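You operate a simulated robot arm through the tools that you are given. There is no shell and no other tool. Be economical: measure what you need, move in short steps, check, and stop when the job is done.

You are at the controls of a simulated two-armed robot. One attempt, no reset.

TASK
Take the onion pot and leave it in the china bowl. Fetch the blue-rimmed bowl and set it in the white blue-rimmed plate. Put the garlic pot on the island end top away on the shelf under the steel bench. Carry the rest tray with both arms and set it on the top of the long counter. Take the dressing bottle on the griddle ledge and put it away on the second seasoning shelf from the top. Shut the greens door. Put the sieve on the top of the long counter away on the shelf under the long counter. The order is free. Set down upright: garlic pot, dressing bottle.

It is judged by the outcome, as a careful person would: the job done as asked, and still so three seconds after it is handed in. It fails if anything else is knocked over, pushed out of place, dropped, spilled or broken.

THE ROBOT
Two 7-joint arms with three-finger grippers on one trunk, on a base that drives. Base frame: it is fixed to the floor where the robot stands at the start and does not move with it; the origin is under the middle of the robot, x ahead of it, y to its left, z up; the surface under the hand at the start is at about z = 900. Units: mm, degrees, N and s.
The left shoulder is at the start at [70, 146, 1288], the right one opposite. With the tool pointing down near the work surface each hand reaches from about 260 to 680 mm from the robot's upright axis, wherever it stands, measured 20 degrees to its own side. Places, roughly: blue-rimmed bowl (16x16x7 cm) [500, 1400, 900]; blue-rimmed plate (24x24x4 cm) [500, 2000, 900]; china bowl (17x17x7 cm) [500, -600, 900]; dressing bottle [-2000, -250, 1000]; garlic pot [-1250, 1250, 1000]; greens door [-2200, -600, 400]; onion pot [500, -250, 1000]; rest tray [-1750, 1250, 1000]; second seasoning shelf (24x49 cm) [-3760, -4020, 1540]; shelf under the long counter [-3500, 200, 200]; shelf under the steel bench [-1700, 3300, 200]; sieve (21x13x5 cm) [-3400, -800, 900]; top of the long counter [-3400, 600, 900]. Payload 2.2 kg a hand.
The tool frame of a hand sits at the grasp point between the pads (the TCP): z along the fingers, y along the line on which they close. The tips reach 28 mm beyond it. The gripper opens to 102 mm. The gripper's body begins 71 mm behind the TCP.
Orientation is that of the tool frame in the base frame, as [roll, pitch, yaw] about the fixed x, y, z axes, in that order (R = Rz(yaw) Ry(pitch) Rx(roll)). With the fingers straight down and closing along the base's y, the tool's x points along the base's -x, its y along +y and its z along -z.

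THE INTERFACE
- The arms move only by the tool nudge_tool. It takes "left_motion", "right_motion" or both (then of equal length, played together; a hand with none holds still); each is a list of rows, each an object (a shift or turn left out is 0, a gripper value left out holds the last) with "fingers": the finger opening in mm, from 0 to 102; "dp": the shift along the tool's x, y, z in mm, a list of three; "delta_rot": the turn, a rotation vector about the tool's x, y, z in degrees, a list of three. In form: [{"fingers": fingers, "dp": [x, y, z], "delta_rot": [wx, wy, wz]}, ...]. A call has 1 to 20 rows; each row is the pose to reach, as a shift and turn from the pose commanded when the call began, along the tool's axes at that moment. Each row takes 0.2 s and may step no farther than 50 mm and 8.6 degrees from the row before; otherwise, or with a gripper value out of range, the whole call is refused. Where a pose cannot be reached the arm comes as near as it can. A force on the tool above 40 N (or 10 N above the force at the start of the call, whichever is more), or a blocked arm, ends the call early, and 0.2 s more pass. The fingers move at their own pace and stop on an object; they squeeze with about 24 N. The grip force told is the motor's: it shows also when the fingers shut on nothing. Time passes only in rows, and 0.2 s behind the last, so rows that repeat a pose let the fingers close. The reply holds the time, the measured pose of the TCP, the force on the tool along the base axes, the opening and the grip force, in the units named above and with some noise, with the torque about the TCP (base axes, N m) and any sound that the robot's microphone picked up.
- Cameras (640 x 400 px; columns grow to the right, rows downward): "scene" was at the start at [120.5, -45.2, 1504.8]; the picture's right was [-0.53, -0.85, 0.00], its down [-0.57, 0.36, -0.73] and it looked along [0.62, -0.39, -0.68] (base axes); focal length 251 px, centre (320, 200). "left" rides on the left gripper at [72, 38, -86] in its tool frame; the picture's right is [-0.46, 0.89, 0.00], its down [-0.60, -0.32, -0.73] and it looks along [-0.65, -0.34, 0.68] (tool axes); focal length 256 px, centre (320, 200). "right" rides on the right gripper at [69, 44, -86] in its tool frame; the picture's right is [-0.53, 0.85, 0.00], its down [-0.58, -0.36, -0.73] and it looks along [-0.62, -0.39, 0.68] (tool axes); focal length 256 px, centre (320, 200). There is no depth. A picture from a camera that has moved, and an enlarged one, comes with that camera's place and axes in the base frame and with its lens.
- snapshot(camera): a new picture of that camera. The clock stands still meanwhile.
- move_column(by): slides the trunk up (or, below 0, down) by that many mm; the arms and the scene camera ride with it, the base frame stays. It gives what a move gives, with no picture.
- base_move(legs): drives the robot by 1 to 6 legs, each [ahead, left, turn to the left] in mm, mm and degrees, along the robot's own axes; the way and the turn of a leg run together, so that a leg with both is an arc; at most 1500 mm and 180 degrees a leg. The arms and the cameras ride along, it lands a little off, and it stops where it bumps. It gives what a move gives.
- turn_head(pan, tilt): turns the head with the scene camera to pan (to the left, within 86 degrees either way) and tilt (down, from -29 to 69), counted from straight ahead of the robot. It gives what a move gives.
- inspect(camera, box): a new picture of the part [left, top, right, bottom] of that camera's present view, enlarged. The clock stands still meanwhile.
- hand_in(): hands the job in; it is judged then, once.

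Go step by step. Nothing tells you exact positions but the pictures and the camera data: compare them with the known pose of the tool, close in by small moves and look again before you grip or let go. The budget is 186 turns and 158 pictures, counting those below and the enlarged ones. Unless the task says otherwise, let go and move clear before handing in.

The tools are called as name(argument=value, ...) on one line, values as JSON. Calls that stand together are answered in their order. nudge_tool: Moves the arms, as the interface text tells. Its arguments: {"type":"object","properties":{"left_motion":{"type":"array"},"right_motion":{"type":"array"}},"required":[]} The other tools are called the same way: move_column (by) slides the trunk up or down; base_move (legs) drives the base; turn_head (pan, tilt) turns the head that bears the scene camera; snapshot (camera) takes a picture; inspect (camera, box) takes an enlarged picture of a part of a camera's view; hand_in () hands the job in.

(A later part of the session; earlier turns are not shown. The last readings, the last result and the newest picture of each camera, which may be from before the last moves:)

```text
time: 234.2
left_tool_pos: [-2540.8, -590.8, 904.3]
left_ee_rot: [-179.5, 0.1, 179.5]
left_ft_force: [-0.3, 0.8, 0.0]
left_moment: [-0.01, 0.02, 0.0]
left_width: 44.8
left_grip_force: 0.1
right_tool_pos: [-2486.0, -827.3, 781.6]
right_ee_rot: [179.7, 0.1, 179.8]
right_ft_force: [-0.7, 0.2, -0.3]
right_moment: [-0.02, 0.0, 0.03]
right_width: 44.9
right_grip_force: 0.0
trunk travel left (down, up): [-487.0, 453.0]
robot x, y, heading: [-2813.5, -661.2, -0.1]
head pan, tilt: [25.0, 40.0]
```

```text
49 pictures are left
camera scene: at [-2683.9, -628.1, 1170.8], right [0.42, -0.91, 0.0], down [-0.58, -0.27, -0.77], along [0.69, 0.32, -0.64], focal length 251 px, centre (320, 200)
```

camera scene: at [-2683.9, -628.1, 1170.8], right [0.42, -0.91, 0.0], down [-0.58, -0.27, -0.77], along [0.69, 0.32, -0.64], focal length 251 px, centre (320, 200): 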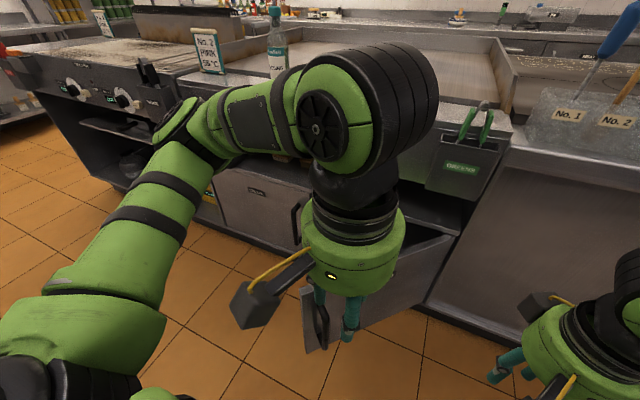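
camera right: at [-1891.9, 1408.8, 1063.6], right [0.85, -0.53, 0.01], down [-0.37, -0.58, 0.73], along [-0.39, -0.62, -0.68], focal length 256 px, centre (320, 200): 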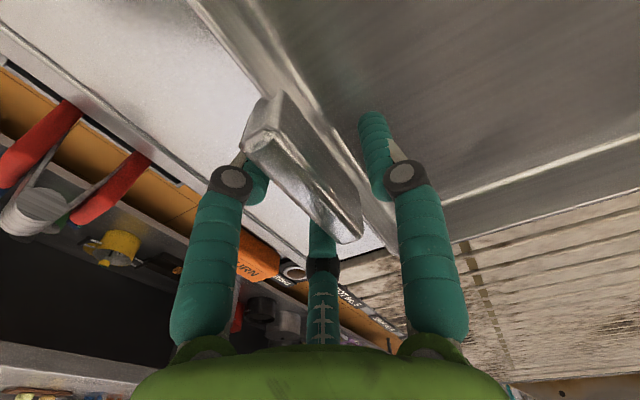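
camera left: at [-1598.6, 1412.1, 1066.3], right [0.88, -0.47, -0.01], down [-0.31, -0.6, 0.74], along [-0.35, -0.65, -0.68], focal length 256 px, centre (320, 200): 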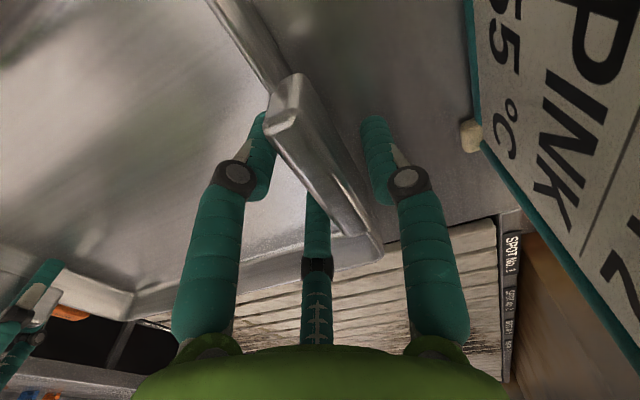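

The outer face is in view: hinge ≈[-2080,-740], free end ≈[-2413,-435], z 250–644. I lower, close the left fingers, point the tool forward, and set up to push.

move_column(by=-230)

nudge_tool(left_motion=[{"fingers": 0, "dp": [0, 10, 15], "delta_rot": [0, -8, 0]}, {"dp": [0, 20, 30], "delta_rot": [0, -16, 0]}, {"dp": [0, 30, 45], "delta_rot": [0, -24, 0]}, {"dp": [0, 40, 65], "delta_rot": [0, -32, 0]}, {"dp": [0, 50, 85], "delta_rot": [0, -40, 0]}, {"dp": [0, 60, 105], "delta_rot": [0, -48, 0]}, {"dp": [0, 65, 130], "delta_rot": [0, -56, 0]}, {"dp": [-20, 70, 150], "delta_rot": [0, -64, 0]}, {"dp": [-40, 70, 170], "delta_rot": [0, -70, 0]}, {"dp": [-60, 70, 180], "delta_rot": [0, -70, 0]}])

turn_head(pan=20, tilt=35)

snapshot(camera="scene")

```text
time: 236.6
left_tool_pos: [-2540.6, -591.2, 672.2]
left_ee_rot: [-179.7, 0.1, 179.5]
left_ft_force: [-0.5, -0.3, -0.5]
left_moment: [0.01, -0.03, 0.02]
left_width: 44.9
left_grip_force: 0.1
right_tool_pos: [-2486.2, -827.8, 552.2]
right_ee_rot: [179.7, 0.1, 179.7]
right_ft_force: [1.3, -0.7, 0.2]
right_moment: [-0.01, 0.0, -0.01]
right_width: 44.8
right_grip_force: 0.1
trunk travel left (down, up): [-257.0, 683.0]
robot x, y, heading: [-2808.1, -661.5, -0.1]
head pan, tilt: [25.0, 40.0]
```

```text
time: 238.8
left_tool_pos: [-2434.9, -590.6, 487.5]
left_ee_rot: [-179.0, 69.9, -179.6]
left_ft_force: [1.0, -0.5, 0.1]
left_moment: [0.03, 0.0, -0.01]
left_width: 1.9
left_grip_force: 23.5
left hand out of reach, approached as far as the arm can: row 2, 3, 4, 5, 6, 7, 8, 9, 10
right_tool_pos: [-2486.4, -828.3, 552.7]
right_ee_rot: [179.7, 0.0, 179.8]
right_ft_force: [-0.6, 0.4, 0.6]
right_moment: [0.03, -0.03, 0.0]
right_width: 45.0
right_grip_force: 0.0
trunk travel left (down, up): [-257.0, 683.0]
robot x, y, heading: [-2811.7, -663.7, 0.0]
head pan, tilt: [25.0, 40.0]
```

```text
time: 239.4
left_tool_pos: [-2434.5, -590.5, 487.4]
left_ee_rot: [-179.0, 69.9, -179.5]
left_ft_force: [0.2, 0.2, 0.3]
left_moment: [-0.01, 0.02, 0.0]
left_width: 1.8
left_grip_force: 23.9
right_tool_pos: [-2486.1, -828.2, 553.0]
right_ee_rot: [179.7, 0.1, 179.9]
right_ft_force: [0.3, -0.8, -0.1]
right_moment: [0.01, 0.02, -0.02]
right_width: 45.0
right_grip_force: 0.1
trunk travel left (down, up): [-257.0, 683.0]
robot x, y, heading: [-2812.4, -665.0, 0.4]
head pan, tilt: [20.0, 35.0]
```

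```text
48 pictures are left
camera scene: at [-2678.2, -633.8, 948.3], right [0.34, -0.94, 0.0], down [-0.54, -0.2, -0.82], along [0.77, 0.28, -0.57], focal length 251 px, centre (320, 200)
```

scene: 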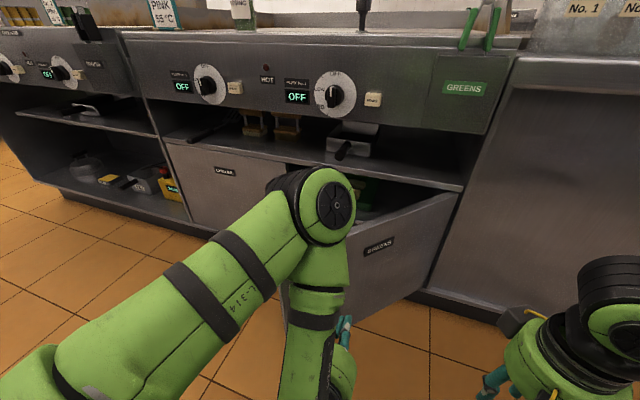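

The GREENS door's face is before me. I extend the hand farther ahead of the elbow, then push by driving.

nudge_tool(left_motion=[{"dp": [-13, 8, 35]}, {"dp": [-26, 16, 70]}, {"dp": [-40, 24, 105]}, {"dp": [-54, 32, 145]}, {"dp": [-54, 32, 145]}])

snapshot(camera="scene")

```text
time: 240.6
left_tool_pos: [-2278.3, -558.7, 488.3]
left_ee_rot: [-179.0, 70.2, -179.5]
left_ft_force: [-0.2, -0.4, 0.7]
left_moment: [-0.02, -0.02, 0.04]
left_width: 1.9
left_grip_force: 23.9
right_tool_pos: [-2486.0, -827.0, 552.9]
right_ee_rot: [179.7, 0.1, 179.8]
right_ft_force: [-0.2, -0.1, -0.1]
right_moment: [0.01, 0.01, -0.02]
right_width: 44.7
right_grip_force: 0.2
trunk travel left (down, up): [-257.0, 683.0]
robot x, y, heading: [-2811.1, -662.4, 0.3]
head pan, tilt: [20.0, 35.0]
```

```text
47 pictures are left
camera scene: at [-2678.3, -633.8, 948.4], right [0.34, -0.94, 0.0], down [-0.54, -0.2, -0.82], along [0.77, 0.28, -0.57], focal length 251 px, centre (320, 200)
```

scene: 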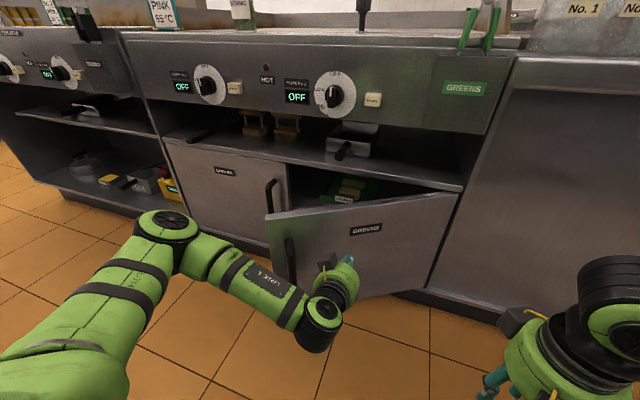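

The hand is at the door's face. I drive forward to swing it shut.

base_move(legs=[[140, 0, 0]])

snapshot(camera="scene")

```text
time: 242.0
left_tool_pos: [-2138.3, -560.2, 487.7]
left_ee_rot: [-178.9, 70.1, -179.4]
left_ft_force: [0.7, 0.1, -0.4]
left_moment: [0.01, -0.03, 0.01]
left_width: 2.2
left_grip_force: 24.2
right_tool_pos: [-2346.0, -828.0, 552.6]
right_ee_rot: [179.7, 0.1, 179.7]
right_ft_force: [1.0, 0.4, -0.5]
right_moment: [0.01, 0.0, -0.01]
right_width: 45.0
right_grip_force: 0.0
trunk travel left (down, up): [-257.0, 683.0]
robot x, y, heading: [-2671.7, -659.4, -0.3]
head pan, tilt: [20.0, 35.0]
```

```text
46 pictures are left
camera scene: at [-2537.6, -633.7, 948.3], right [0.34, -0.94, 0.0], down [-0.54, -0.2, -0.82], along [0.77, 0.28, -0.57], focal length 251 px, centre (320, 200)
```

scene: 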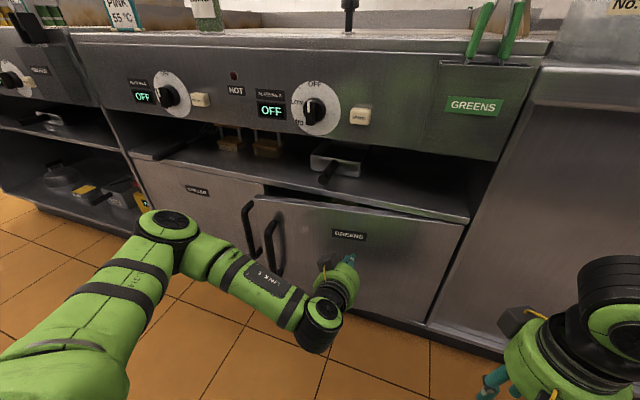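

Almost shut. I push on a bit more.

base_move(legs=[[45, 0, 0]])

nudge_tool(left_motion=[{"dp": [-3, 0, 9]}, {"dp": [-7, 0, 19]}, {"dp": [-10, 0, 28]}, {"dp": [-14, 0, 38]}])

snapshot(camera="scene")

```text
time: 242.9
left_tool_pos: [-2094.1, -559.5, 487.4]
left_ee_rot: [-178.9, 70.0, -179.5]
left_ft_force: [0.5, -0.3, 0.0]
left_moment: [0.03, 0.0, -0.01]
left_width: 2.1
left_grip_force: 24.0
right_tool_pos: [-2299.9, -827.7, 551.0]
right_ee_rot: [179.8, 0.1, 179.8]
right_ft_force: [0.8, 0.0, -0.1]
right_moment: [-0.02, 0.03, -0.05]
right_width: 45.2
right_grip_force: 0.1
trunk travel left (down, up): [-257.0, 683.0]
robot x, y, heading: [-2626.5, -667.1, 0.4]
head pan, tilt: [20.0, 35.0]
```

```text
time: 243.9
left_tool_pos: [-2053.9, -559.9, 488.1]
left_ee_rot: [-179.1, 70.1, -179.5]
left_ft_force: [0.2, 0.3, 0.4]
left_moment: [0.02, -0.01, 0.0]
left_width: 1.9
left_grip_force: 23.9
right_tool_pos: [-2300.4, -827.7, 552.1]
right_ee_rot: [179.7, 0.1, 179.9]
right_ft_force: [-0.2, 0.1, 0.1]
right_moment: [0.01, -0.02, -0.02]
right_width: 45.3
right_grip_force: 0.0
trunk travel left (down, up): [-257.0, 683.0]
robot x, y, heading: [-2625.3, -662.6, 0.2]
head pan, tilt: [20.0, 35.0]
```

```text
45 pictures are left
camera scene: at [-2492.9, -633.6, 948.3], right [0.34, -0.94, 0.0], down [-0.54, -0.2, -0.82], along [0.77, 0.28, -0.57], focal length 251 px, centre (320, 200)
```

scene: 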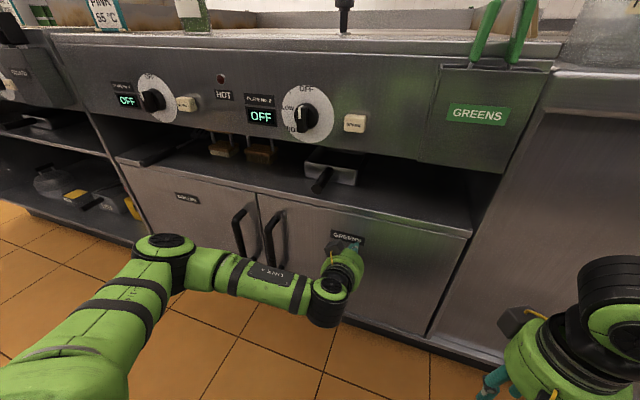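

Nearly flush; I push until I feel the stop.

nudge_tool(left_motion=[{"dp": [-3, 0, 8]}, {"dp": [-6, 0, 16]}, {"dp": [-9, 0, 24]}, {"dp": [-12, 0, 32]}, {"dp": [-15, 0, 40]}])

inspect(camera="scene", box=[100, 140, 500, 340])

```text
time: 244.3
left_tool_pos: [-2051.7, -560.3, 486.2]
left_ee_rot: [-178.9, 69.6, -179.6]
left_ft_force: [-16.1, 1.6, 4.6]
left_moment: [-0.15, -0.19, -0.04]
left_width: 2.2
left_grip_force: 24.0
right_tool_pos: [-2302.5, -826.7, 553.5]
right_ee_rot: [179.6, 0.2, 179.9]
right_ft_force: [0.1, 0.0, 0.3]
right_moment: [0.01, 0.0, 0.01]
right_width: 45.1
right_grip_force: 0.1
trunk travel left (down, up): [-257.0, 683.0]
robot x, y, heading: [-2624.6, -661.5, -0.1]
head pan, tilt: [20.0, 35.0]
stopped in row 2 (left hand): the force on the tool passed its limit at 52 N (the readings are from after the stop); the commanded pose is now the measured one
```

```text
1.60 times, centred on (300, 240) of scene
camera zoom: at [-2495.5, -633.3, 948.7], right [0.34, -0.94, 0.0], down [-0.54, -0.2, -0.82], along [0.77, 0.28, -0.57], focal length 402 px, centre (352, 136)
```

zoom: 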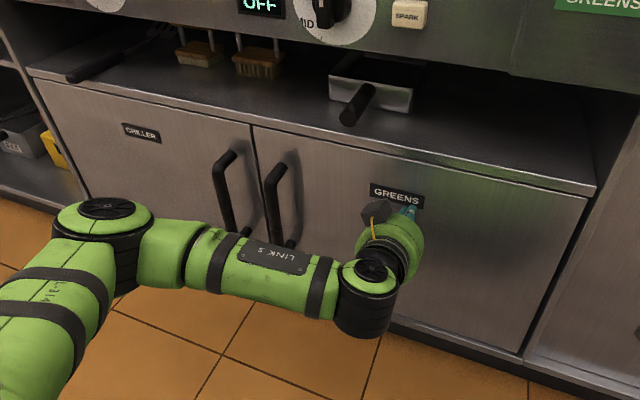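

The door is shut. I back away, restore the left arm's posture and raise the trunk.

base_move(legs=[[-120, 0, 0]])

nudge_tool(left_motion=[{"dp": [0, 0, -26], "delta_rot": [0, 7, 0]}, {"dp": [0, 0, -52], "delta_rot": [0, 14, 0]}, {"dp": [-2, 0, -78], "delta_rot": [0, 21, 0]}, {"dp": [-3, 0, -104], "delta_rot": [0, 28, 0]}, {"dp": [-4, 0, -130], "delta_rot": [0, 35, 0]}, {"dp": [-5, 0, -156], "delta_rot": [0, 42, 0]}, {"dp": [-6, 0, -182], "delta_rot": [0, 49, 0]}, {"dp": [-8, 0, -208], "delta_rot": [0, 56, 0]}, {"dp": [-10, 0, -234], "delta_rot": [0, 63, 0]}, {"dp": [-11, 0, -260], "delta_rot": [0, 70, 0]}])

move_column(by=400)

move_column(by=200)

base_move(legs=[[90, 0, 0], [0, 0, -180]])

turn_head(pan=20, tilt=40)

snapshot(camera="scene")

```text
time: 245.5
left_tool_pos: [-2169.0, -560.3, 486.3]
left_ee_rot: [-179.2, 69.7, -179.6]
left_ft_force: [0.0, 0.1, 0.9]
left_moment: [0.0, 0.03, 0.01]
left_width: 2.0
left_grip_force: 24.2
right_tool_pos: [-2420.7, -826.9, 553.0]
right_ee_rot: [179.7, 0.1, 179.9]
right_ft_force: [0.4, -0.5, 0.4]
right_moment: [0.02, 0.01, 0.02]
right_width: 44.8
right_grip_force: 0.0
trunk travel left (down, up): [-257.0, 683.0]
robot x, y, heading: [-2744.7, -665.8, 0.3]
head pan, tilt: [20.0, 35.0]
```

```text
time: 247.7
left_tool_pos: [-2409.6, -555.9, 586.1]
left_ee_rot: [-179.7, -0.6, 179.5]
left_ft_force: [0.3, 0.0, -0.1]
left_moment: [0.01, 0.0, 0.0]
left_width: 1.9
left_grip_force: 24.2
right_tool_pos: [-2420.7, -827.1, 551.5]
right_ee_rot: [179.7, 0.1, -180.0]
right_ft_force: [0.5, 1.1, 0.0]
right_moment: [0.03, 0.01, 0.02]
right_width: 45.0
right_grip_force: 0.0
trunk travel left (down, up): [-257.0, 683.0]
robot x, y, heading: [-2743.7, -661.8, 0.4]
head pan, tilt: [20.0, 35.0]
```

```text
time: 251.6
left_tool_pos: [-2408.7, -557.6, 984.7]
left_ee_rot: [-179.7, -0.5, 179.6]
left_ft_force: [0.3, 0.0, -0.3]
left_moment: [0.0, 0.01, -0.01]
left_width: 2.1
left_grip_force: 23.6
right_tool_pos: [-2420.5, -825.3, 951.4]
right_ee_rot: [179.8, 0.1, 180.0]
right_ft_force: [-0.1, 0.4, 0.5]
right_moment: [-0.01, -0.01, 0.01]
right_width: 44.9
right_grip_force: 0.0
trunk travel left (down, up): [-657.0, 283.0]
robot x, y, heading: [-2747.4, -664.2, 0.3]
head pan, tilt: [20.0, 35.0]
```

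```text
time: 253.7
left_tool_pos: [-2408.6, -556.7, 1185.2]
left_ee_rot: [-179.7, -0.5, 179.5]
left_ft_force: [0.0, -0.3, -0.3]
left_moment: [-0.02, -0.02, -0.04]
left_width: 2.1
left_grip_force: 24.1
right_tool_pos: [-2420.1, -826.6, 1151.7]
right_ee_rot: [179.7, 0.1, -180.0]
right_ft_force: [-0.3, -0.2, -0.3]
right_moment: [-0.02, 0.01, 0.01]
right_width: 44.9
right_grip_force: 0.1
trunk travel left (down, up): [-857.0, 83.0]
robot x, y, heading: [-2744.9, -663.2, 0.1]
head pan, tilt: [20.0, 35.0]
```

```text
time: 262.2
left_tool_pos: [-2995.4, -763.1, 1185.4]
left_ee_rot: [-179.6, -0.5, -1.7]
left_ft_force: [0.5, -0.6, 0.3]
left_moment: [0.0, 0.01, -0.01]
left_width: 2.3
left_grip_force: 24.2
right_tool_pos: [-2978.2, -492.6, 1151.8]
right_ee_rot: [179.8, 0.0, -1.3]
right_ft_force: [-0.8, -0.2, -0.7]
right_moment: [-0.01, 0.03, -0.07]
right_width: 44.7
right_grip_force: 0.2
trunk travel left (down, up): [-857.0, 83.0]
robot x, y, heading: [-2652.5, -661.9, 179.2]
head pan, tilt: [20.0, 35.0]
```

```text
time: 262.9
left_tool_pos: [-2995.3, -761.9, 1185.3]
left_ee_rot: [-179.7, -0.5, -1.6]
left_ft_force: [0.4, 0.1, 0.2]
left_moment: [0.0, -0.01, 0.02]
left_width: 2.2
left_grip_force: 24.0
right_tool_pos: [-2978.6, -492.6, 1151.9]
right_ee_rot: [179.6, 0.1, -1.2]
right_ft_force: [0.2, 0.2, 0.7]
right_moment: [-0.01, -0.02, -0.02]
right_width: 45.0
right_grip_force: 0.1
trunk travel left (down, up): [-857.0, 83.0]
robot x, y, heading: [-2657.9, -664.7, 179.0]
head pan, tilt: [20.0, 40.0]
```

```text
43 pictures are left
camera scene: at [-2786.2, -690.7, 1540.8], right [-0.33, 0.95, 0.0], down [0.61, 0.21, -0.77], along [-0.72, -0.25, -0.64], focal length 251 px, centre (320, 200)
```

scene: 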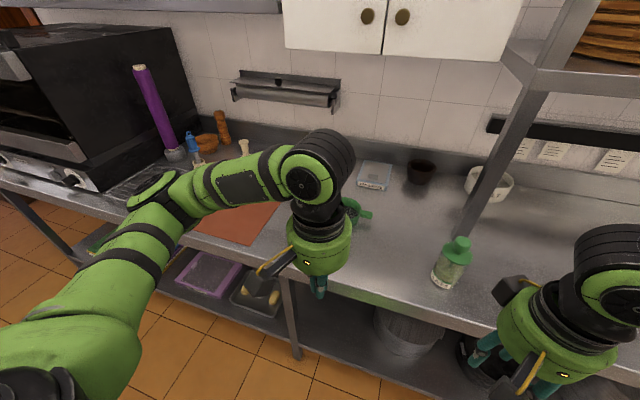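

I zoom on the sieve.

inspect(camera="scene", box=[300, 150, 480, 300])

```text
2.67 times, centred on (390, 225) of scene
camera zoom: at [-2786.2, -690.7, 1540.8], right [-0.33, 0.95, 0.0], down [0.61, 0.21, -0.77], along [-0.72, -0.25, -0.64], focal length 670 px, centre (133, 133)
```

zoom: 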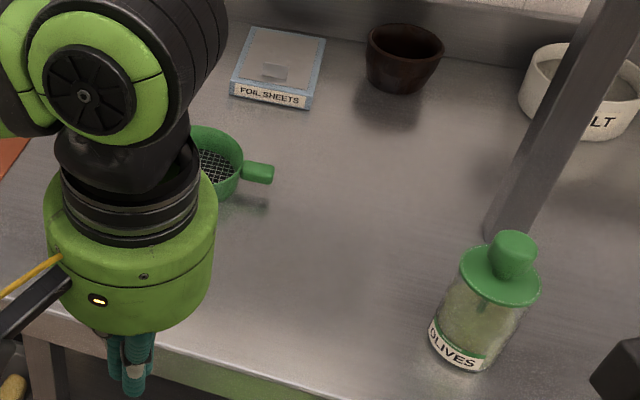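

The sieve: ring ≈[-3441,-815], short handle toward +y at ≈[-3444,-743]; directly below, the lower shelf is free between y≈-950 and -620. I reposition, open the left hand and rotate it 90° to span the handle.

base_move(legs=[[0, -95, 1]])

nudge_tool(left_motion=[{"fingers": 60, "dp": [0, 10, 0], "delta_rot": [0, 0, -8]}, {"dp": [-10, 20, 0], "delta_rot": [0, 0, -16]}, {"dp": [-20, 30, 0], "delta_rot": [0, 0, -24]}, {"dp": [-30, 40, 0], "delta_rot": [0, 0, -32]}, {"dp": [-40, 50, 0], "delta_rot": [0, 0, -40]}, {"dp": [-50, 55, 0], "delta_rot": [0, 0, -48]}, {"dp": [-60, 60, 0], "delta_rot": [0, 0, -56]}, {"dp": [-70, 65, 0], "delta_rot": [0, 0, -64]}, {"dp": [-80, 70, 0], "delta_rot": [0, 0, -72]}, {"dp": [-90, 75, 0], "delta_rot": [0, 0, -80]}, {"dp": [-100, 80, 0], "delta_rot": [0, 0, -88]}, {"dp": [-100, 80, 0], "delta_rot": [0, 0, -90]}], right_motion=[{"dp": [10, 0, 0]}, {"dp": [20, 0, 0]}, {"dp": [30, 0, 0]}, {"dp": [40, 0, 0]}, {"dp": [50, 0, 0]}, {"dp": [50, 0, 0]}, {"dp": [50, 0, 0]}, {"dp": [50, 0, 0]}, {"dp": [50, 0, 0]}, {"dp": [50, 0, 0]}, {"dp": [50, 0, 0]}, {"dp": [50, 0, 0]}])

```text
time: 264.0
left_tool_pos: [-2992.3, -677.8, 1184.5]
left_ee_rot: [-179.4, -0.5, -0.6]
left_ft_force: [0.3, -0.4, -1.0]
left_moment: [0.06, 0.0, -0.02]
left_width: 2.0
left_grip_force: 24.2
right_tool_pos: [-2981.1, -408.1, 1153.8]
right_ee_rot: [179.9, 0.1, -0.1]
right_ft_force: [0.3, -0.7, 0.4]
right_moment: [0.02, -0.02, 0.02]
right_width: 45.1
right_grip_force: 0.0
trunk travel left (down, up): [-857.0, 83.0]
robot x, y, heading: [-2656.0, -569.5, -179.7]
head pan, tilt: [20.0, 40.0]
```

```text
time: 266.6
left_tool_pos: [-3093.3, -753.2, 1183.3]
left_ee_rot: [179.5, -0.2, 89.6]
left_ft_force: [-0.7, 0.0, -0.5]
left_moment: [0.01, 0.0, 0.01]
left_width: 60.3
left_grip_force: 0.1
right_tool_pos: [-2950.9, -407.3, 1153.7]
right_ee_rot: [179.7, 0.0, 0.0]
right_ft_force: [0.7, 1.0, -0.7]
right_moment: [0.01, -0.04, 0.03]
right_width: 45.3
right_grip_force: 0.1
right hand out of reach, approached as far as the arm can: row 4, 5, 6, 7, 8, 9, 10, 11, 12
trunk travel left (down, up): [-857.0, 83.0]
robot x, y, heading: [-2650.5, -571.1, -180.0]
head pan, tilt: [20.0, 40.0]
```

Rotated fine. I drive up to the counter and view with the left camera.

base_move(legs=[[235, 0, 0]])

nudge_tool(left_motion=[{"dp": [3, -35, 20]}, {"dp": [5, -70, 40]}, {"dp": [8, -105, 60]}, {"dp": [8, -110, 90]}, {"dp": [8, -110, 90]}])

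snapshot(camera="left")

inspect(camera="scene", box=[220, 80, 480, 280])

```text
time: 268.4
left_tool_pos: [-3325.4, -755.0, 1184.0]
left_ee_rot: [179.8, -0.4, 89.4]
left_ft_force: [0.0, 0.4, 0.3]
left_moment: [0.0, 0.05, -0.02]
left_width: 59.9
left_grip_force: 0.0
right_tool_pos: [-3184.0, -407.6, 1154.4]
right_ee_rot: [179.8, 0.1, -0.1]
right_ft_force: [0.1, -0.3, 0.4]
right_moment: [-0.01, -0.02, -0.01]
right_width: 45.1
right_grip_force: 0.0
trunk travel left (down, up): [-857.0, 83.0]
robot x, y, heading: [-2892.9, -572.6, -179.9]
head pan, tilt: [20.0, 40.0]
```

```text
time: 269.6
left_tool_pos: [-3436.9, -744.5, 1093.4]
left_ee_rot: [179.5, -0.4, 89.5]
left_ft_force: [0.0, 0.3, 0.9]
left_moment: [0.02, 0.02, -0.02]
left_width: 59.7
left_grip_force: 0.0
right_tool_pos: [-3185.4, -408.4, 1154.7]
right_ee_rot: [179.8, -0.1, -0.1]
right_ft_force: [0.5, -0.4, -0.3]
right_moment: [0.01, 0.0, -0.04]
right_width: 44.8
right_grip_force: 0.1
trunk travel left (down, up): [-857.0, 83.0]
robot x, y, heading: [-2887.3, -569.7, -180.0]
head pan, tilt: [20.0, 40.0]
```

```text
41 pictures are left
camera left: at [-3399.9, -672.9, 1180.8], right [0.88, -0.47, 0.0], down [-0.33, -0.6, 0.73], along [-0.34, -0.64, -0.69], focal length 256 px, centre (320, 200)
```

left: 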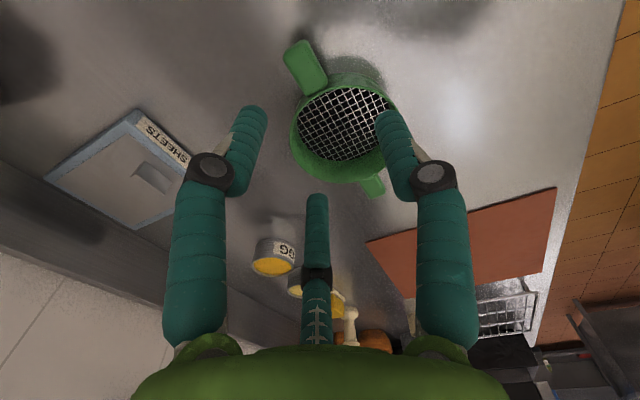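

```text
2.00 times, centred on (350, 180) of scene
camera zoom: at [-3019.1, -599.6, 1540.9], right [-0.34, 0.94, 0.0], down [0.6, 0.22, -0.77], along [-0.72, -0.26, -0.64], focal length 502 px, centre (260, 240)
```

zoom: 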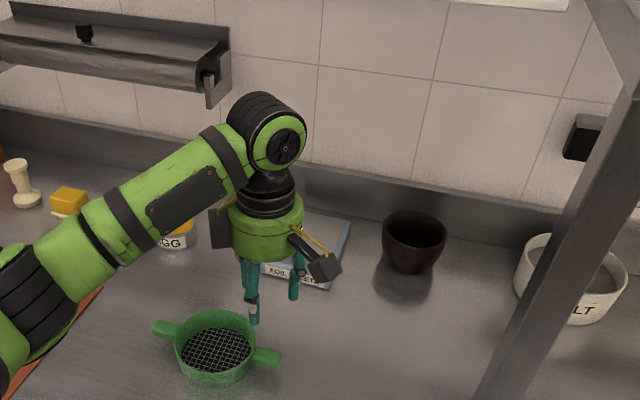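

The sieve has two stub handles; the near-north one is at ≈[-3449,-735]. I descend above it.

nudge_tool(left_motion=[{"fingers": 44, "dp": [18, -12, 20]}, {"dp": [18, -12, 60]}, {"dp": [18, -12, 100]}, {"dp": [18, -12, 118]}, {"dp": [18, -12, 118]}])

snapshot(camera="left")

inspect(camera="scene", box=[260, 180, 380, 290])

```text
time: 270.8
left_tool_pos: [-3448.8, -726.5, 974.6]
left_ee_rot: [179.5, -0.3, 89.5]
left_ft_force: [-0.3, 0.9, 0.4]
left_moment: [0.0, 0.01, 0.0]
left_width: 43.9
left_grip_force: 0.1
right_tool_pos: [-3185.5, -408.2, 1154.4]
right_ee_rot: [179.8, 0.0, -0.1]
right_ft_force: [0.4, -0.5, -0.5]
right_moment: [0.0, 0.02, 0.03]
right_width: 44.9
right_grip_force: 0.1
trunk travel left (down, up): [-857.0, 83.0]
robot x, y, heading: [-2892.0, -571.1, -180.0]
head pan, tilt: [20.0, 40.0]
```

```text
39 pictures are left
camera left: at [-3410.7, -654.2, 1062.2], right [0.88, -0.47, 0.0], down [-0.33, -0.6, 0.73], along [-0.34, -0.64, -0.69], focal length 256 px, centre (320, 200)
```

left: 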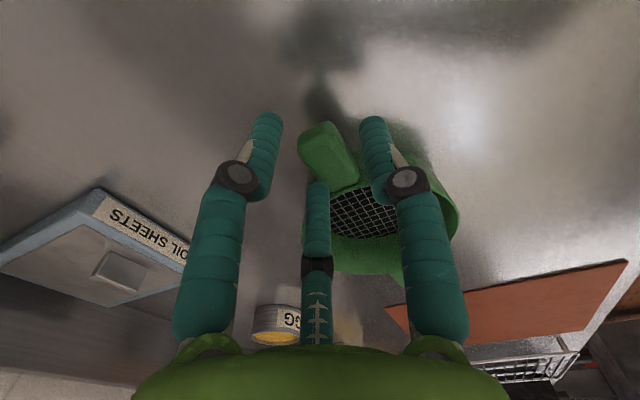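

```text
3.64 times, centred on (320, 235) of scene
camera zoom: at [-3019.9, -599.4, 1540.8], right [-0.34, 0.94, 0.0], down [0.6, 0.22, -0.77], along [-0.72, -0.26, -0.64], focal length 913 px, centre (320, 73)
```

zoom: 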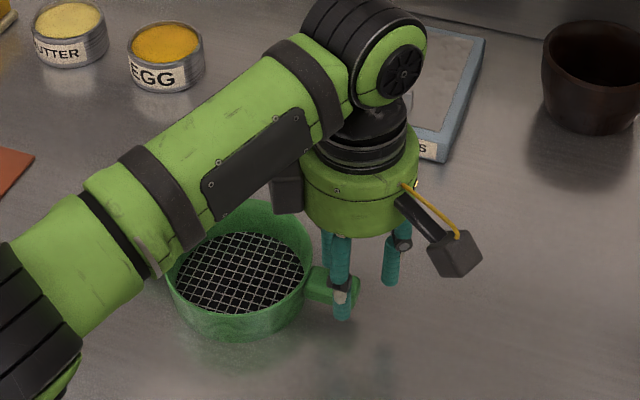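

Aligned; I shift 6 mm toward the ring, descend and grip.

nudge_tool(left_motion=[{"dp": [-6, 0, 12]}, {"dp": [-6, 0, 25]}, {"dp": [-6, 0, 38]}, {"fingers": 20, "dp": [-6, 0, 38]}, {"fingers": 0, "dp": [-6, 0, 38]}, {"fingers": 0, "dp": [-6, 0, 38]}, {"fingers": 0, "dp": [-6, 0, 38]}])

nudge_tool(left_motion=[{"dp": [0, 0, -20]}, {"dp": [0, 0, -50]}, {"dp": [0, 0, -50]}])

inspect(camera="scene", box=[260, 180, 380, 290])

```text
time: 272.4
left_tool_pos: [-3448.3, -731.1, 936.1]
left_ee_rot: [179.5, -0.2, 89.4]
left_ft_force: [-0.3, -0.3, -0.9]
left_moment: [0.14, 0.03, -0.01]
left_width: 30.9
left_grip_force: 24.0
right_tool_pos: [-3185.2, -407.4, 1152.9]
right_ee_rot: [179.7, 0.0, 0.0]
right_ft_force: [-0.3, 0.3, 0.3]
right_moment: [0.0, 0.03, 0.02]
right_width: 45.0
right_grip_force: 0.0
trunk travel left (down, up): [-857.0, 83.0]
robot x, y, heading: [-2894.2, -567.8, -180.0]
head pan, tilt: [20.0, 40.0]
```

```text
time: 273.2
left_tool_pos: [-3449.4, -732.2, 988.4]
left_ee_rot: [179.6, -0.2, 89.6]
left_ft_force: [1.4, -0.1, -1.7]
left_moment: [0.14, 0.05, 0.0]
left_width: 30.7
left_grip_force: 23.9
right_tool_pos: [-3186.6, -408.2, 1155.0]
right_ee_rot: [179.7, 0.0, -0.1]
right_ft_force: [0.9, -0.3, 1.4]
right_moment: [0.01, 0.01, 0.01]
right_width: 45.1
right_grip_force: 0.0
trunk travel left (down, up): [-857.0, 83.0]
robot x, y, heading: [-2891.9, -570.4, -180.4]
head pan, tilt: [20.0, 40.0]
```

```text
3.64 times, centred on (320, 235) of scene
camera zoom: at [-3020.7, -599.6, 1540.7], right [-0.34, 0.94, 0.0], down [0.6, 0.22, -0.77], along [-0.72, -0.26, -0.64], focal length 913 px, centre (320, 73)
```

zoom: 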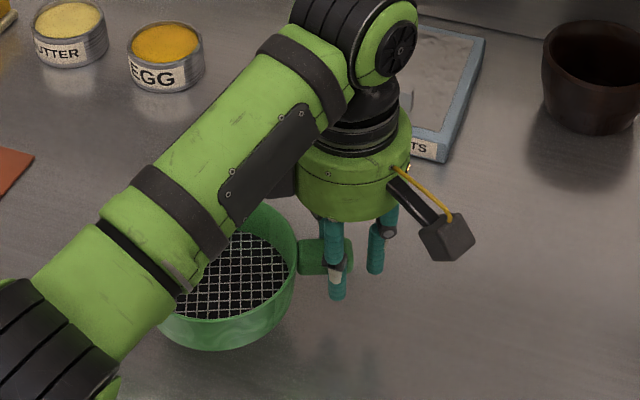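

Sieve is held level. I raise, back out into the aisle, and lower the trunk to shelf height.

nudge_tool(left_motion=[{"dp": [0, 0, -40]}, {"dp": [0, 15, -80]}, {"dp": [0, 50, -90]}, {"dp": [0, 90, -90]}, {"dp": [0, 90, -90]}])

base_move(legs=[[-305, 0, 0]])

move_column(by=-400)

move_column(by=-310)

turn_head(pan=10, tilt=25)

snapshot(camera="scene")

```text
time: 274.4
left_tool_pos: [-3359.1, -735.9, 1076.7]
left_ee_rot: [179.5, -0.3, 89.5]
left_ft_force: [-0.5, -0.2, -1.8]
left_moment: [0.15, 0.06, 0.01]
left_width: 30.4
left_grip_force: 23.8
right_tool_pos: [-3187.1, -408.4, 1155.0]
right_ee_rot: [179.8, 0.0, -0.1]
right_ft_force: [0.4, -0.2, 0.7]
right_moment: [-0.01, -0.01, 0.02]
right_width: 45.2
right_grip_force: 0.2
trunk travel left (down, up): [-857.0, 83.0]
robot x, y, heading: [-2890.3, -570.0, -179.8]
head pan, tilt: [20.0, 40.0]
```

```text
time: 276.5
left_tool_pos: [-3055.1, -733.9, 1075.5]
left_ee_rot: [179.4, -0.3, 89.5]
left_ft_force: [-0.9, 0.6, -1.1]
left_moment: [0.15, 0.08, 0.01]
left_width: 30.8
left_grip_force: 24.2
right_tool_pos: [-2883.0, -407.9, 1153.3]
right_ee_rot: [179.8, -0.1, -0.1]
right_ft_force: [-1.0, -0.8, -0.5]
right_moment: [0.03, -0.03, -0.01]
right_width: 45.0
right_grip_force: 0.0
trunk travel left (down, up): [-857.0, 83.0]
robot x, y, heading: [-2588.6, -569.6, -179.7]
head pan, tilt: [20.0, 40.0]
```

```text
time: 280.3
left_tool_pos: [-3052.4, -733.6, 676.9]
left_ee_rot: [179.5, -0.3, 89.5]
left_ft_force: [-0.3, 1.1, -1.1]
left_moment: [0.14, 0.04, 0.02]
left_width: 30.4
left_grip_force: 24.1
right_tool_pos: [-2880.8, -407.2, 755.4]
right_ee_rot: [179.8, 0.1, -0.1]
right_ft_force: [0.9, 0.1, -0.2]
right_moment: [0.01, 0.03, -0.03]
right_width: 45.0
right_grip_force: 0.0
trunk travel left (down, up): [-457.0, 483.0]
robot x, y, heading: [-2584.4, -569.6, -179.8]
head pan, tilt: [20.0, 40.0]
```

```text
time: 283.4
left_tool_pos: [-3053.2, -733.6, 367.5]
left_ee_rot: [179.4, -0.3, 89.5]
left_ft_force: [0.1, -0.4, -1.2]
left_moment: [0.13, 0.07, -0.01]
left_width: 30.5
left_grip_force: 24.2
right_tool_pos: [-2879.5, -408.3, 444.7]
right_ee_rot: [179.9, -0.1, -0.1]
right_ft_force: [0.4, 0.1, -0.6]
right_moment: [-0.03, 0.02, 0.0]
right_width: 45.2
right_grip_force: 0.0
trunk travel left (down, up): [-147.0, 793.0]
robot x, y, heading: [-2582.8, -569.7, -179.9]
head pan, tilt: [20.0, 40.0]
```

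```text
time: 284.1
left_tool_pos: [-3052.7, -734.5, 365.5]
left_ee_rot: [179.5, -0.3, 89.5]
left_ft_force: [-0.2, 0.6, -2.3]
left_moment: [0.15, 0.04, 0.01]
left_width: 30.6
left_grip_force: 24.3
right_tool_pos: [-2879.2, -407.4, 445.0]
right_ee_rot: [179.7, 0.0, -0.1]
right_ft_force: [0.9, -0.4, 0.2]
right_moment: [0.0, -0.05, 0.02]
right_width: 44.8
right_grip_force: 0.0
trunk travel left (down, up): [-147.0, 793.0]
robot x, y, heading: [-2584.7, -568.6, -179.8]
head pan, tilt: [10.0, 25.0]
```

```text
36 pictures are left
camera scene: at [-2725.1, -585.9, 854.0], right [-0.18, 0.98, 0.0], down [0.42, 0.07, -0.91], along [-0.89, -0.16, -0.42], focal length 251 px, centre (320, 200)
```

scene: 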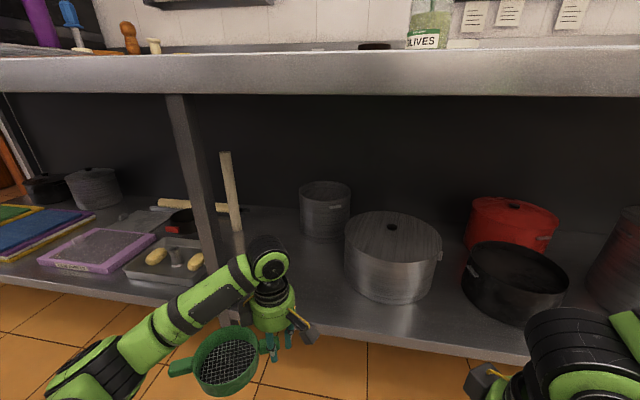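

There's free shelf between the post (y≈-1060) and the big pot (y≈-615). I drive in under the counter to x≈-3350.

base_move(legs=[[290, 0, 0]])

turn_head(pan=20, tilt=38)

snapshot(camera="scene")

```text
time: 286.1
left_tool_pos: [-3325.4, -738.9, 362.1]
left_ee_rot: [178.8, 0.0, 90.0]
left_ft_force: [-0.1, -0.4, -1.3]
left_moment: [0.12, 0.07, -0.04]
left_width: 30.2
left_grip_force: 23.6
right_tool_pos: [-3159.3, -409.1, 443.8]
right_ee_rot: [179.6, 0.2, 0.4]
right_ft_force: [0.1, 0.2, 0.1]
right_moment: [-0.02, -0.02, 0.0]
right_width: 44.9
right_grip_force: 0.0
trunk travel left (down, up): [-147.0, 793.0]
robot x, y, heading: [-2866.3, -567.5, -179.1]
head pan, tilt: [10.0, 25.0]
stopped in leg 1: the robot was blocked; the commanded pose is now the measured one
```

```text
time: 286.9
left_tool_pos: [-3325.2, -738.9, 361.7]
left_ee_rot: [178.8, 0.0, 90.0]
left_ft_force: [0.1, -0.2, -2.0]
left_moment: [0.12, 0.04, 0.03]
left_width: 30.4
left_grip_force: 24.1
right_tool_pos: [-3159.6, -408.8, 446.3]
right_ee_rot: [179.6, 0.4, 0.3]
right_ft_force: [0.0, -0.1, 0.0]
right_moment: [0.0, 0.0, -0.02]
right_width: 44.7
right_grip_force: 0.0
trunk travel left (down, up): [-147.0, 793.0]
robot x, y, heading: [-2865.4, -567.6, -179.4]
head pan, tilt: [20.0, 38.0]
```

```text
35 pictures are left
camera scene: at [-2990.7, -599.1, 834.6], right [-0.35, 0.94, 0.0], down [0.57, 0.21, -0.79], along [-0.74, -0.28, -0.61], focal length 251 px, centre (320, 200)
```

scene: 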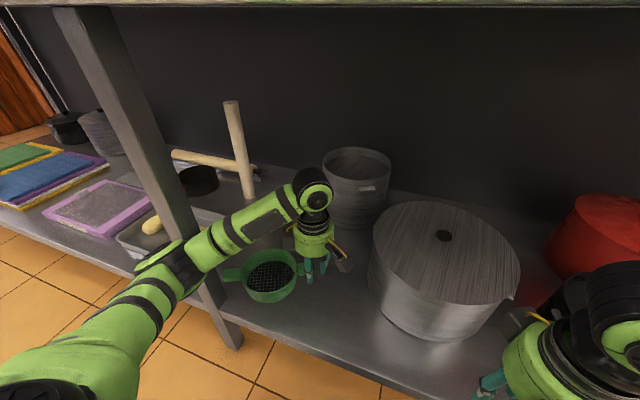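

The elbow seems to have just touched the post. I back off 15 mm and extend the arm instead.

base_move(legs=[[-18, 0, -0.6]])

nudge_tool(left_motion=[{"dp": [0, -20, 0]}, {"dp": [0, -40, 0]}, {"dp": [0, -60, 0]}, {"dp": [0, -60, 0]}])

snapshot(camera="scene")

```text
time: 287.7
left_tool_pos: [-3310.3, -734.0, 360.5]
left_ee_rot: [178.5, -0.1, 89.3]
left_ft_force: [0.9, -0.1, -1.1]
left_moment: [0.15, 0.05, -0.01]
left_width: 30.1
left_grip_force: 23.8
right_tool_pos: [-3141.1, -406.5, 443.7]
right_ee_rot: [179.8, 0.0, -0.3]
right_ft_force: [0.5, -0.2, 0.6]
right_moment: [-0.01, -0.02, 0.0]
right_width: 45.0
right_grip_force: 0.1
trunk travel left (down, up): [-147.0, 793.0]
robot x, y, heading: [-2845.1, -572.0, 180.3]
head pan, tilt: [20.0, 38.0]
```

```text
time: 288.7
left_tool_pos: [-3369.7, -732.8, 358.7]
left_ee_rot: [178.6, -0.2, 89.3]
left_ft_force: [-0.3, -0.2, -2.1]
left_moment: [0.12, 0.07, -0.01]
left_width: 30.4
left_grip_force: 24.2
right_tool_pos: [-3141.8, -407.2, 444.8]
right_ee_rot: [179.8, -0.1, -0.2]
right_ft_force: [-0.4, 0.4, -0.3]
right_moment: [0.0, 0.01, -0.01]
right_width: 44.9
right_grip_force: 0.1
trunk travel left (down, up): [-147.0, 793.0]
robot x, y, heading: [-2846.5, -567.3, 180.0]
head pan, tilt: [20.0, 38.0]
```

```text
34 pictures are left
camera scene: at [-2977.2, -599.0, 833.8], right [-0.34, 0.94, 0.0], down [0.58, 0.21, -0.79], along [-0.74, -0.27, -0.62], focal length 251 px, centre (320, 200)
```

scene: 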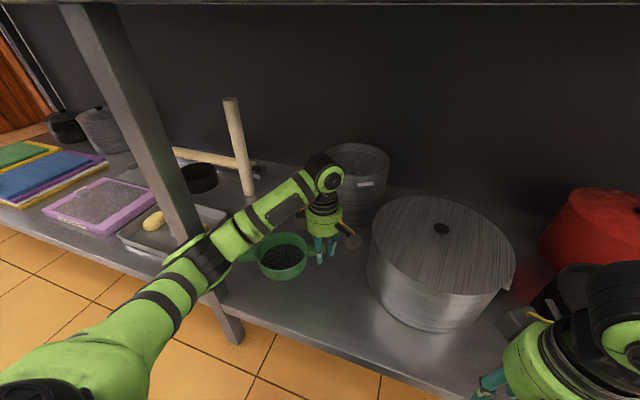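

Well positioned. I lower with trunk 50 mm then arm guarded.

move_column(by=-50)

nudge_tool(left_motion=[{"dp": [0, 0, 8]}, {"dp": [0, 0, 16]}, {"dp": [0, 0, 22]}, {"dp": [0, 0, 28]}, {"dp": [0, 0, 34]}, {"dp": [0, 0, 40]}])

inspect(camera="scene", box=[200, 150, 400, 310])

```text
time: 289.6
left_tool_pos: [-3369.4, -734.2, 309.1]
left_ee_rot: [178.5, -0.3, 89.4]
left_ft_force: [-0.3, 0.2, -0.5]
left_moment: [0.13, 0.05, 0.0]
left_width: 30.4
left_grip_force: 24.5
right_tool_pos: [-3141.9, -406.9, 394.2]
right_ee_rot: [179.8, 0.0, -0.3]
right_ft_force: [0.2, 0.1, -0.2]
right_moment: [0.0, 0.0, 0.01]
right_width: 45.2
right_grip_force: 0.1
trunk travel left (down, up): [-97.0, 843.0]
robot x, y, heading: [-2847.0, -568.9, 180.0]
head pan, tilt: [20.0, 38.0]
```

```text
time: 291.0
left_tool_pos: [-3369.4, -732.2, 271.5]
left_ee_rot: [178.9, -0.3, 89.4]
left_ft_force: [-0.9, 3.7, 19.6]
left_moment: [-0.71, -0.11, 0.01]
left_width: 31.0
left_grip_force: 23.6
right_tool_pos: [-3140.6, -407.5, 395.7]
right_ee_rot: [179.7, 0.1, -0.2]
right_ft_force: [-0.6, 0.3, -0.2]
right_moment: [0.01, 0.0, 0.0]
right_width: 44.9
right_grip_force: 0.1
trunk travel left (down, up): [-97.0, 843.0]
robot x, y, heading: [-2844.1, -570.8, 180.1]
head pan, tilt: [20.0, 38.0]
```

```text
2.50 times, centred on (300, 230) of scene
camera zoom: at [-2975.6, -598.2, 784.5], right [-0.34, 0.94, 0.0], down [0.58, 0.21, -0.79], along [-0.74, -0.27, -0.61], focal length 628 px, centre (370, 125)
```

zoom: 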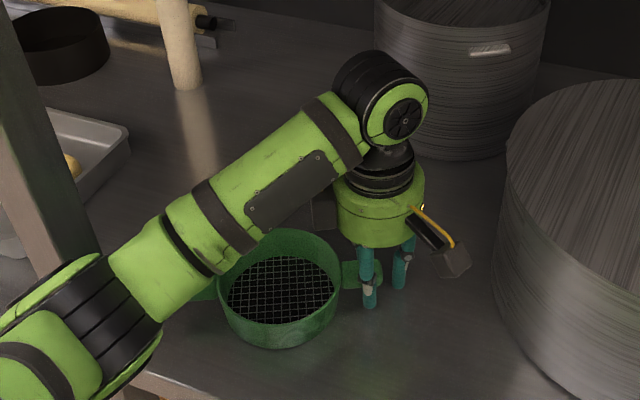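

The sieve rests on the shelf. I release, lift clear and back out.

nudge_tool(left_motion=[{"dp": [0, 0, -3]}, {"fingers": 48, "dp": [0, 0, -3]}, {"fingers": 48, "dp": [0, 0, -3]}, {"dp": [0, 0, -40]}, {"dp": [0, 0, -85]}, {"dp": [0, 0, -110]}])

inspect(camera="scene", box=[200, 150, 400, 310])

```text
time: 292.6
left_tool_pos: [-3340.7, -718.9, 323.4]
left_ee_rot: [171.1, -0.7, 88.2]
left_ft_force: [-0.1, 0.3, 0.0]
left_moment: [0.0, 0.0, 0.0]
left_width: 48.2
left_grip_force: 0.1
right_tool_pos: [-3137.5, -403.2, 396.9]
right_ee_rot: [179.8, 0.1, -0.2]
right_ft_force: [-0.6, -0.1, 0.0]
right_moment: [-0.02, -0.01, 0.02]
right_width: 45.0
right_grip_force: 0.2
trunk travel left (down, up): [-97.0, 843.0]
robot x, y, heading: [-2841.9, -566.0, 179.9]
head pan, tilt: [20.0, 38.0]
stopped in row 6 (left hand): the arm was blocked; the commanded pose is now the measured one
```

```text
2.50 times, centred on (300, 230) of scene
camera zoom: at [-2973.8, -595.6, 786.0], right [-0.34, 0.94, 0.0], down [0.58, 0.21, -0.79], along [-0.74, -0.27, -0.61], focal length 628 px, centre (370, 125)
```

zoom: 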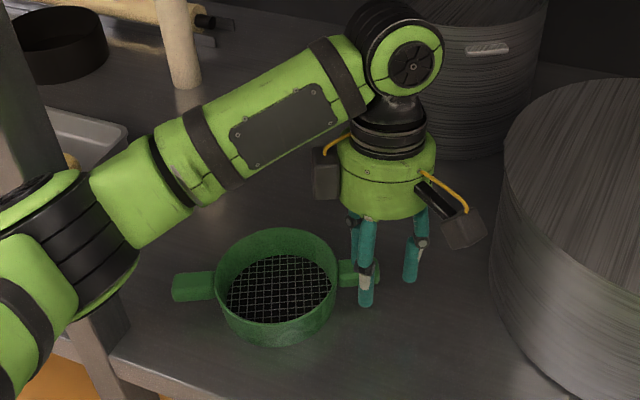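

The elbow met the post. I back 10 mm to free it, raise by trunk, then back out.

base_move(legs=[[-10, 0, 0]])

move_column(by=60)

base_move(legs=[[-230, 0, 0]])

snapshot(camera="scene")

```text
time: 293.3
left_tool_pos: [-3333.8, -720.5, 324.7]
left_ee_rot: [171.2, -0.7, 88.4]
left_ft_force: [-1.2, 0.1, 0.4]
left_moment: [-0.03, -0.02, -0.01]
left_width: 48.2
left_grip_force: 0.1
right_tool_pos: [-3129.6, -404.2, 395.0]
right_ee_rot: [179.7, 0.0, -0.3]
right_ft_force: [-0.1, 0.6, 0.3]
right_moment: [0.01, -0.02, 0.03]
right_width: 45.3
right_grip_force: 0.1
trunk travel left (down, up): [-97.0, 843.0]
robot x, y, heading: [-2834.4, -564.9, 179.9]
head pan, tilt: [20.0, 38.0]
```

```text
time: 294.3
left_tool_pos: [-3333.3, -721.5, 384.2]
left_ee_rot: [171.3, -0.6, 88.3]
left_ft_force: [0.0, -1.0, -0.2]
left_moment: [-0.03, -0.01, 0.0]
left_width: 48.4
left_grip_force: 0.1
right_tool_pos: [-3129.8, -403.9, 453.9]
right_ee_rot: [179.7, -0.1, -0.4]
right_ft_force: [-0.1, 0.0, 0.5]
right_moment: [0.0, -0.02, -0.03]
right_width: 45.0
right_grip_force: 0.1
trunk travel left (down, up): [-157.0, 783.0]
robot x, y, heading: [-2837.2, -564.3, 179.9]
head pan, tilt: [20.0, 38.0]
```

```text
time: 296.1
left_tool_pos: [-3103.9, -721.8, 383.6]
left_ee_rot: [171.4, -0.7, 88.3]
left_ft_force: [0.8, 0.1, 0.0]
left_moment: [-0.03, 0.04, -0.01]
left_width: 48.1
left_grip_force: 0.1
right_tool_pos: [-2901.2, -403.9, 454.5]
right_ee_rot: [179.8, -0.1, -0.2]
right_ft_force: [-0.8, 0.9, -0.3]
right_moment: [0.01, 0.03, 0.01]
right_width: 45.0
right_grip_force: 0.1
trunk travel left (down, up): [-157.0, 783.0]
robot x, y, heading: [-2604.9, -569.1, 179.8]
head pan, tilt: [20.0, 38.0]
```

```text
31 pictures are left
camera scene: at [-2735.9, -596.9, 843.8], right [-0.34, 0.94, 0.0], down [0.58, 0.21, -0.79], along [-0.74, -0.27, -0.62], focal length 251 px, centre (320, 200)
```

scene: 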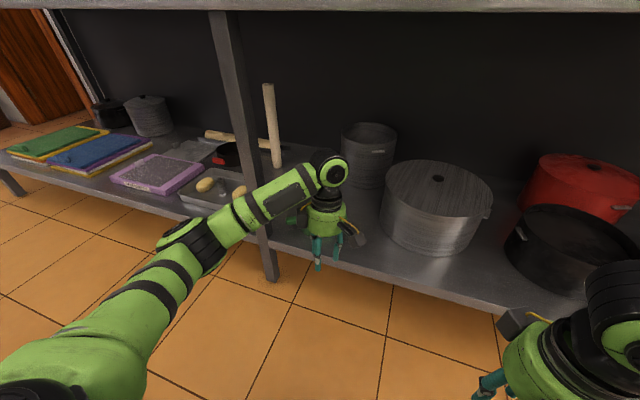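

Sieve placed and hand clear. I retract the left hand, raise the trunk, and turn to the griddle ledge for the dressing bottle.

nudge_tool(left_motion=[{"dp": [0, 45, -10]}, {"dp": [0, 90, -20]}, {"dp": [0, 135, -40]}, {"dp": [0, 175, -60]}, {"dp": [0, 175, -90]}])

move_column(by=400)

move_column(by=320)

base_move(legs=[[0, -400, 0], [0, 0, 180]])

turn_head(pan=0, tilt=35)

snapshot(camera="scene")

```text
time: 297.3
left_tool_pos: [-2943.3, -727.9, 499.8]
left_ee_rot: [171.2, -0.8, 88.4]
left_ft_force: [0.3, 0.7, 0.2]
left_moment: [0.01, -0.02, 0.0]
left_width: 48.2
left_grip_force: 0.1
right_tool_pos: [-2900.2, -404.0, 454.2]
right_ee_rot: [179.8, 0.0, -0.2]
right_ft_force: [-0.4, -0.5, 0.3]
right_moment: [-0.01, 0.05, -0.04]
right_width: 45.3
right_grip_force: 0.0
trunk travel left (down, up): [-157.0, 783.0]
robot x, y, heading: [-2606.6, -565.8, 180.1]
head pan, tilt: [20.0, 38.0]
```

```text
time: 301.1
left_tool_pos: [-2944.1, -727.0, 898.5]
left_ee_rot: [171.3, -0.8, 88.2]
left_ft_force: [0.7, -0.6, 0.2]
left_moment: [0.01, 0.01, 0.0]
left_width: 47.9
left_grip_force: 0.0
right_tool_pos: [-2900.2, -403.9, 853.2]
right_ee_rot: [179.8, 0.0, -0.2]
right_ft_force: [-0.5, 0.2, -0.3]
right_moment: [0.02, 0.01, -0.01]
right_width: 45.1
right_grip_force: 0.1
trunk travel left (down, up): [-557.0, 383.0]
robot x, y, heading: [-2605.6, -567.0, 180.1]
head pan, tilt: [20.0, 38.0]
```

```text
time: 304.3
left_tool_pos: [-2944.3, -725.7, 1219.5]
left_ee_rot: [171.2, -0.8, 88.4]
left_ft_force: [-0.1, 0.5, 0.0]
left_moment: [-0.02, -0.02, 0.03]
left_width: 48.2
left_grip_force: 0.1
right_tool_pos: [-2901.4, -404.9, 1174.6]
right_ee_rot: [179.7, -0.1, -0.3]
right_ft_force: [-0.6, 0.0, 0.2]
right_moment: [-0.01, 0.04, -0.03]
right_width: 44.7
right_grip_force: 0.0
trunk travel left (down, up): [-877.0, 63.0]
robot x, y, heading: [-2606.1, -564.8, 180.1]
head pan, tilt: [20.0, 38.0]
```

```text
time: 314.2
left_tool_pos: [-2271.8, 4.2, 1219.8]
left_ee_rot: [171.3, -0.7, -89.7]
left_ft_force: [0.9, -0.4, -0.2]
left_moment: [0.0, 0.03, -0.02]
left_width: 48.4
left_grip_force: 0.1
right_tool_pos: [-2304.4, -320.4, 1174.2]
right_ee_rot: [179.7, 0.0, -178.1]
right_ft_force: [1.0, 0.3, 0.1]
right_moment: [-0.04, -0.02, 0.04]
right_width: 44.8
right_grip_force: 0.2
trunk travel left (down, up): [-877.0, 63.0]
robot x, y, heading: [-2609.0, -170.7, 1.7]
head pan, tilt: [20.0, 38.0]
```

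```text
time: 315.0
left_tool_pos: [-2271.7, 4.6, 1219.4]
left_ee_rot: [171.3, -0.7, -89.7]
left_ft_force: [0.0, -0.4, -0.1]
left_moment: [-0.02, -0.04, -0.03]
left_width: 48.1
left_grip_force: 0.1
right_tool_pos: [-2304.2, -318.8, 1174.6]
right_ee_rot: [179.8, 0.0, -178.1]
right_ft_force: [-0.6, 0.5, -0.7]
right_moment: [0.0, -0.03, -0.02]
right_width: 45.2
right_grip_force: 0.0
trunk travel left (down, up): [-877.0, 63.0]
robot x, y, heading: [-2602.6, -168.8, 1.9]
head pan, tilt: [0.0, 35.0]
```

```text
30 pictures are left
camera scene: at [-2466.4, -163.3, 1568.3], right [0.03, -1.0, 0.0], down [-0.57, -0.02, -0.82], along [0.82, 0.03, -0.57], focal length 251 px, centre (320, 200)
```

scene: 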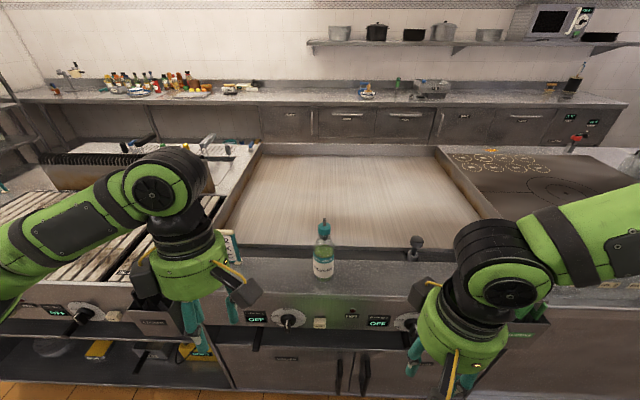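

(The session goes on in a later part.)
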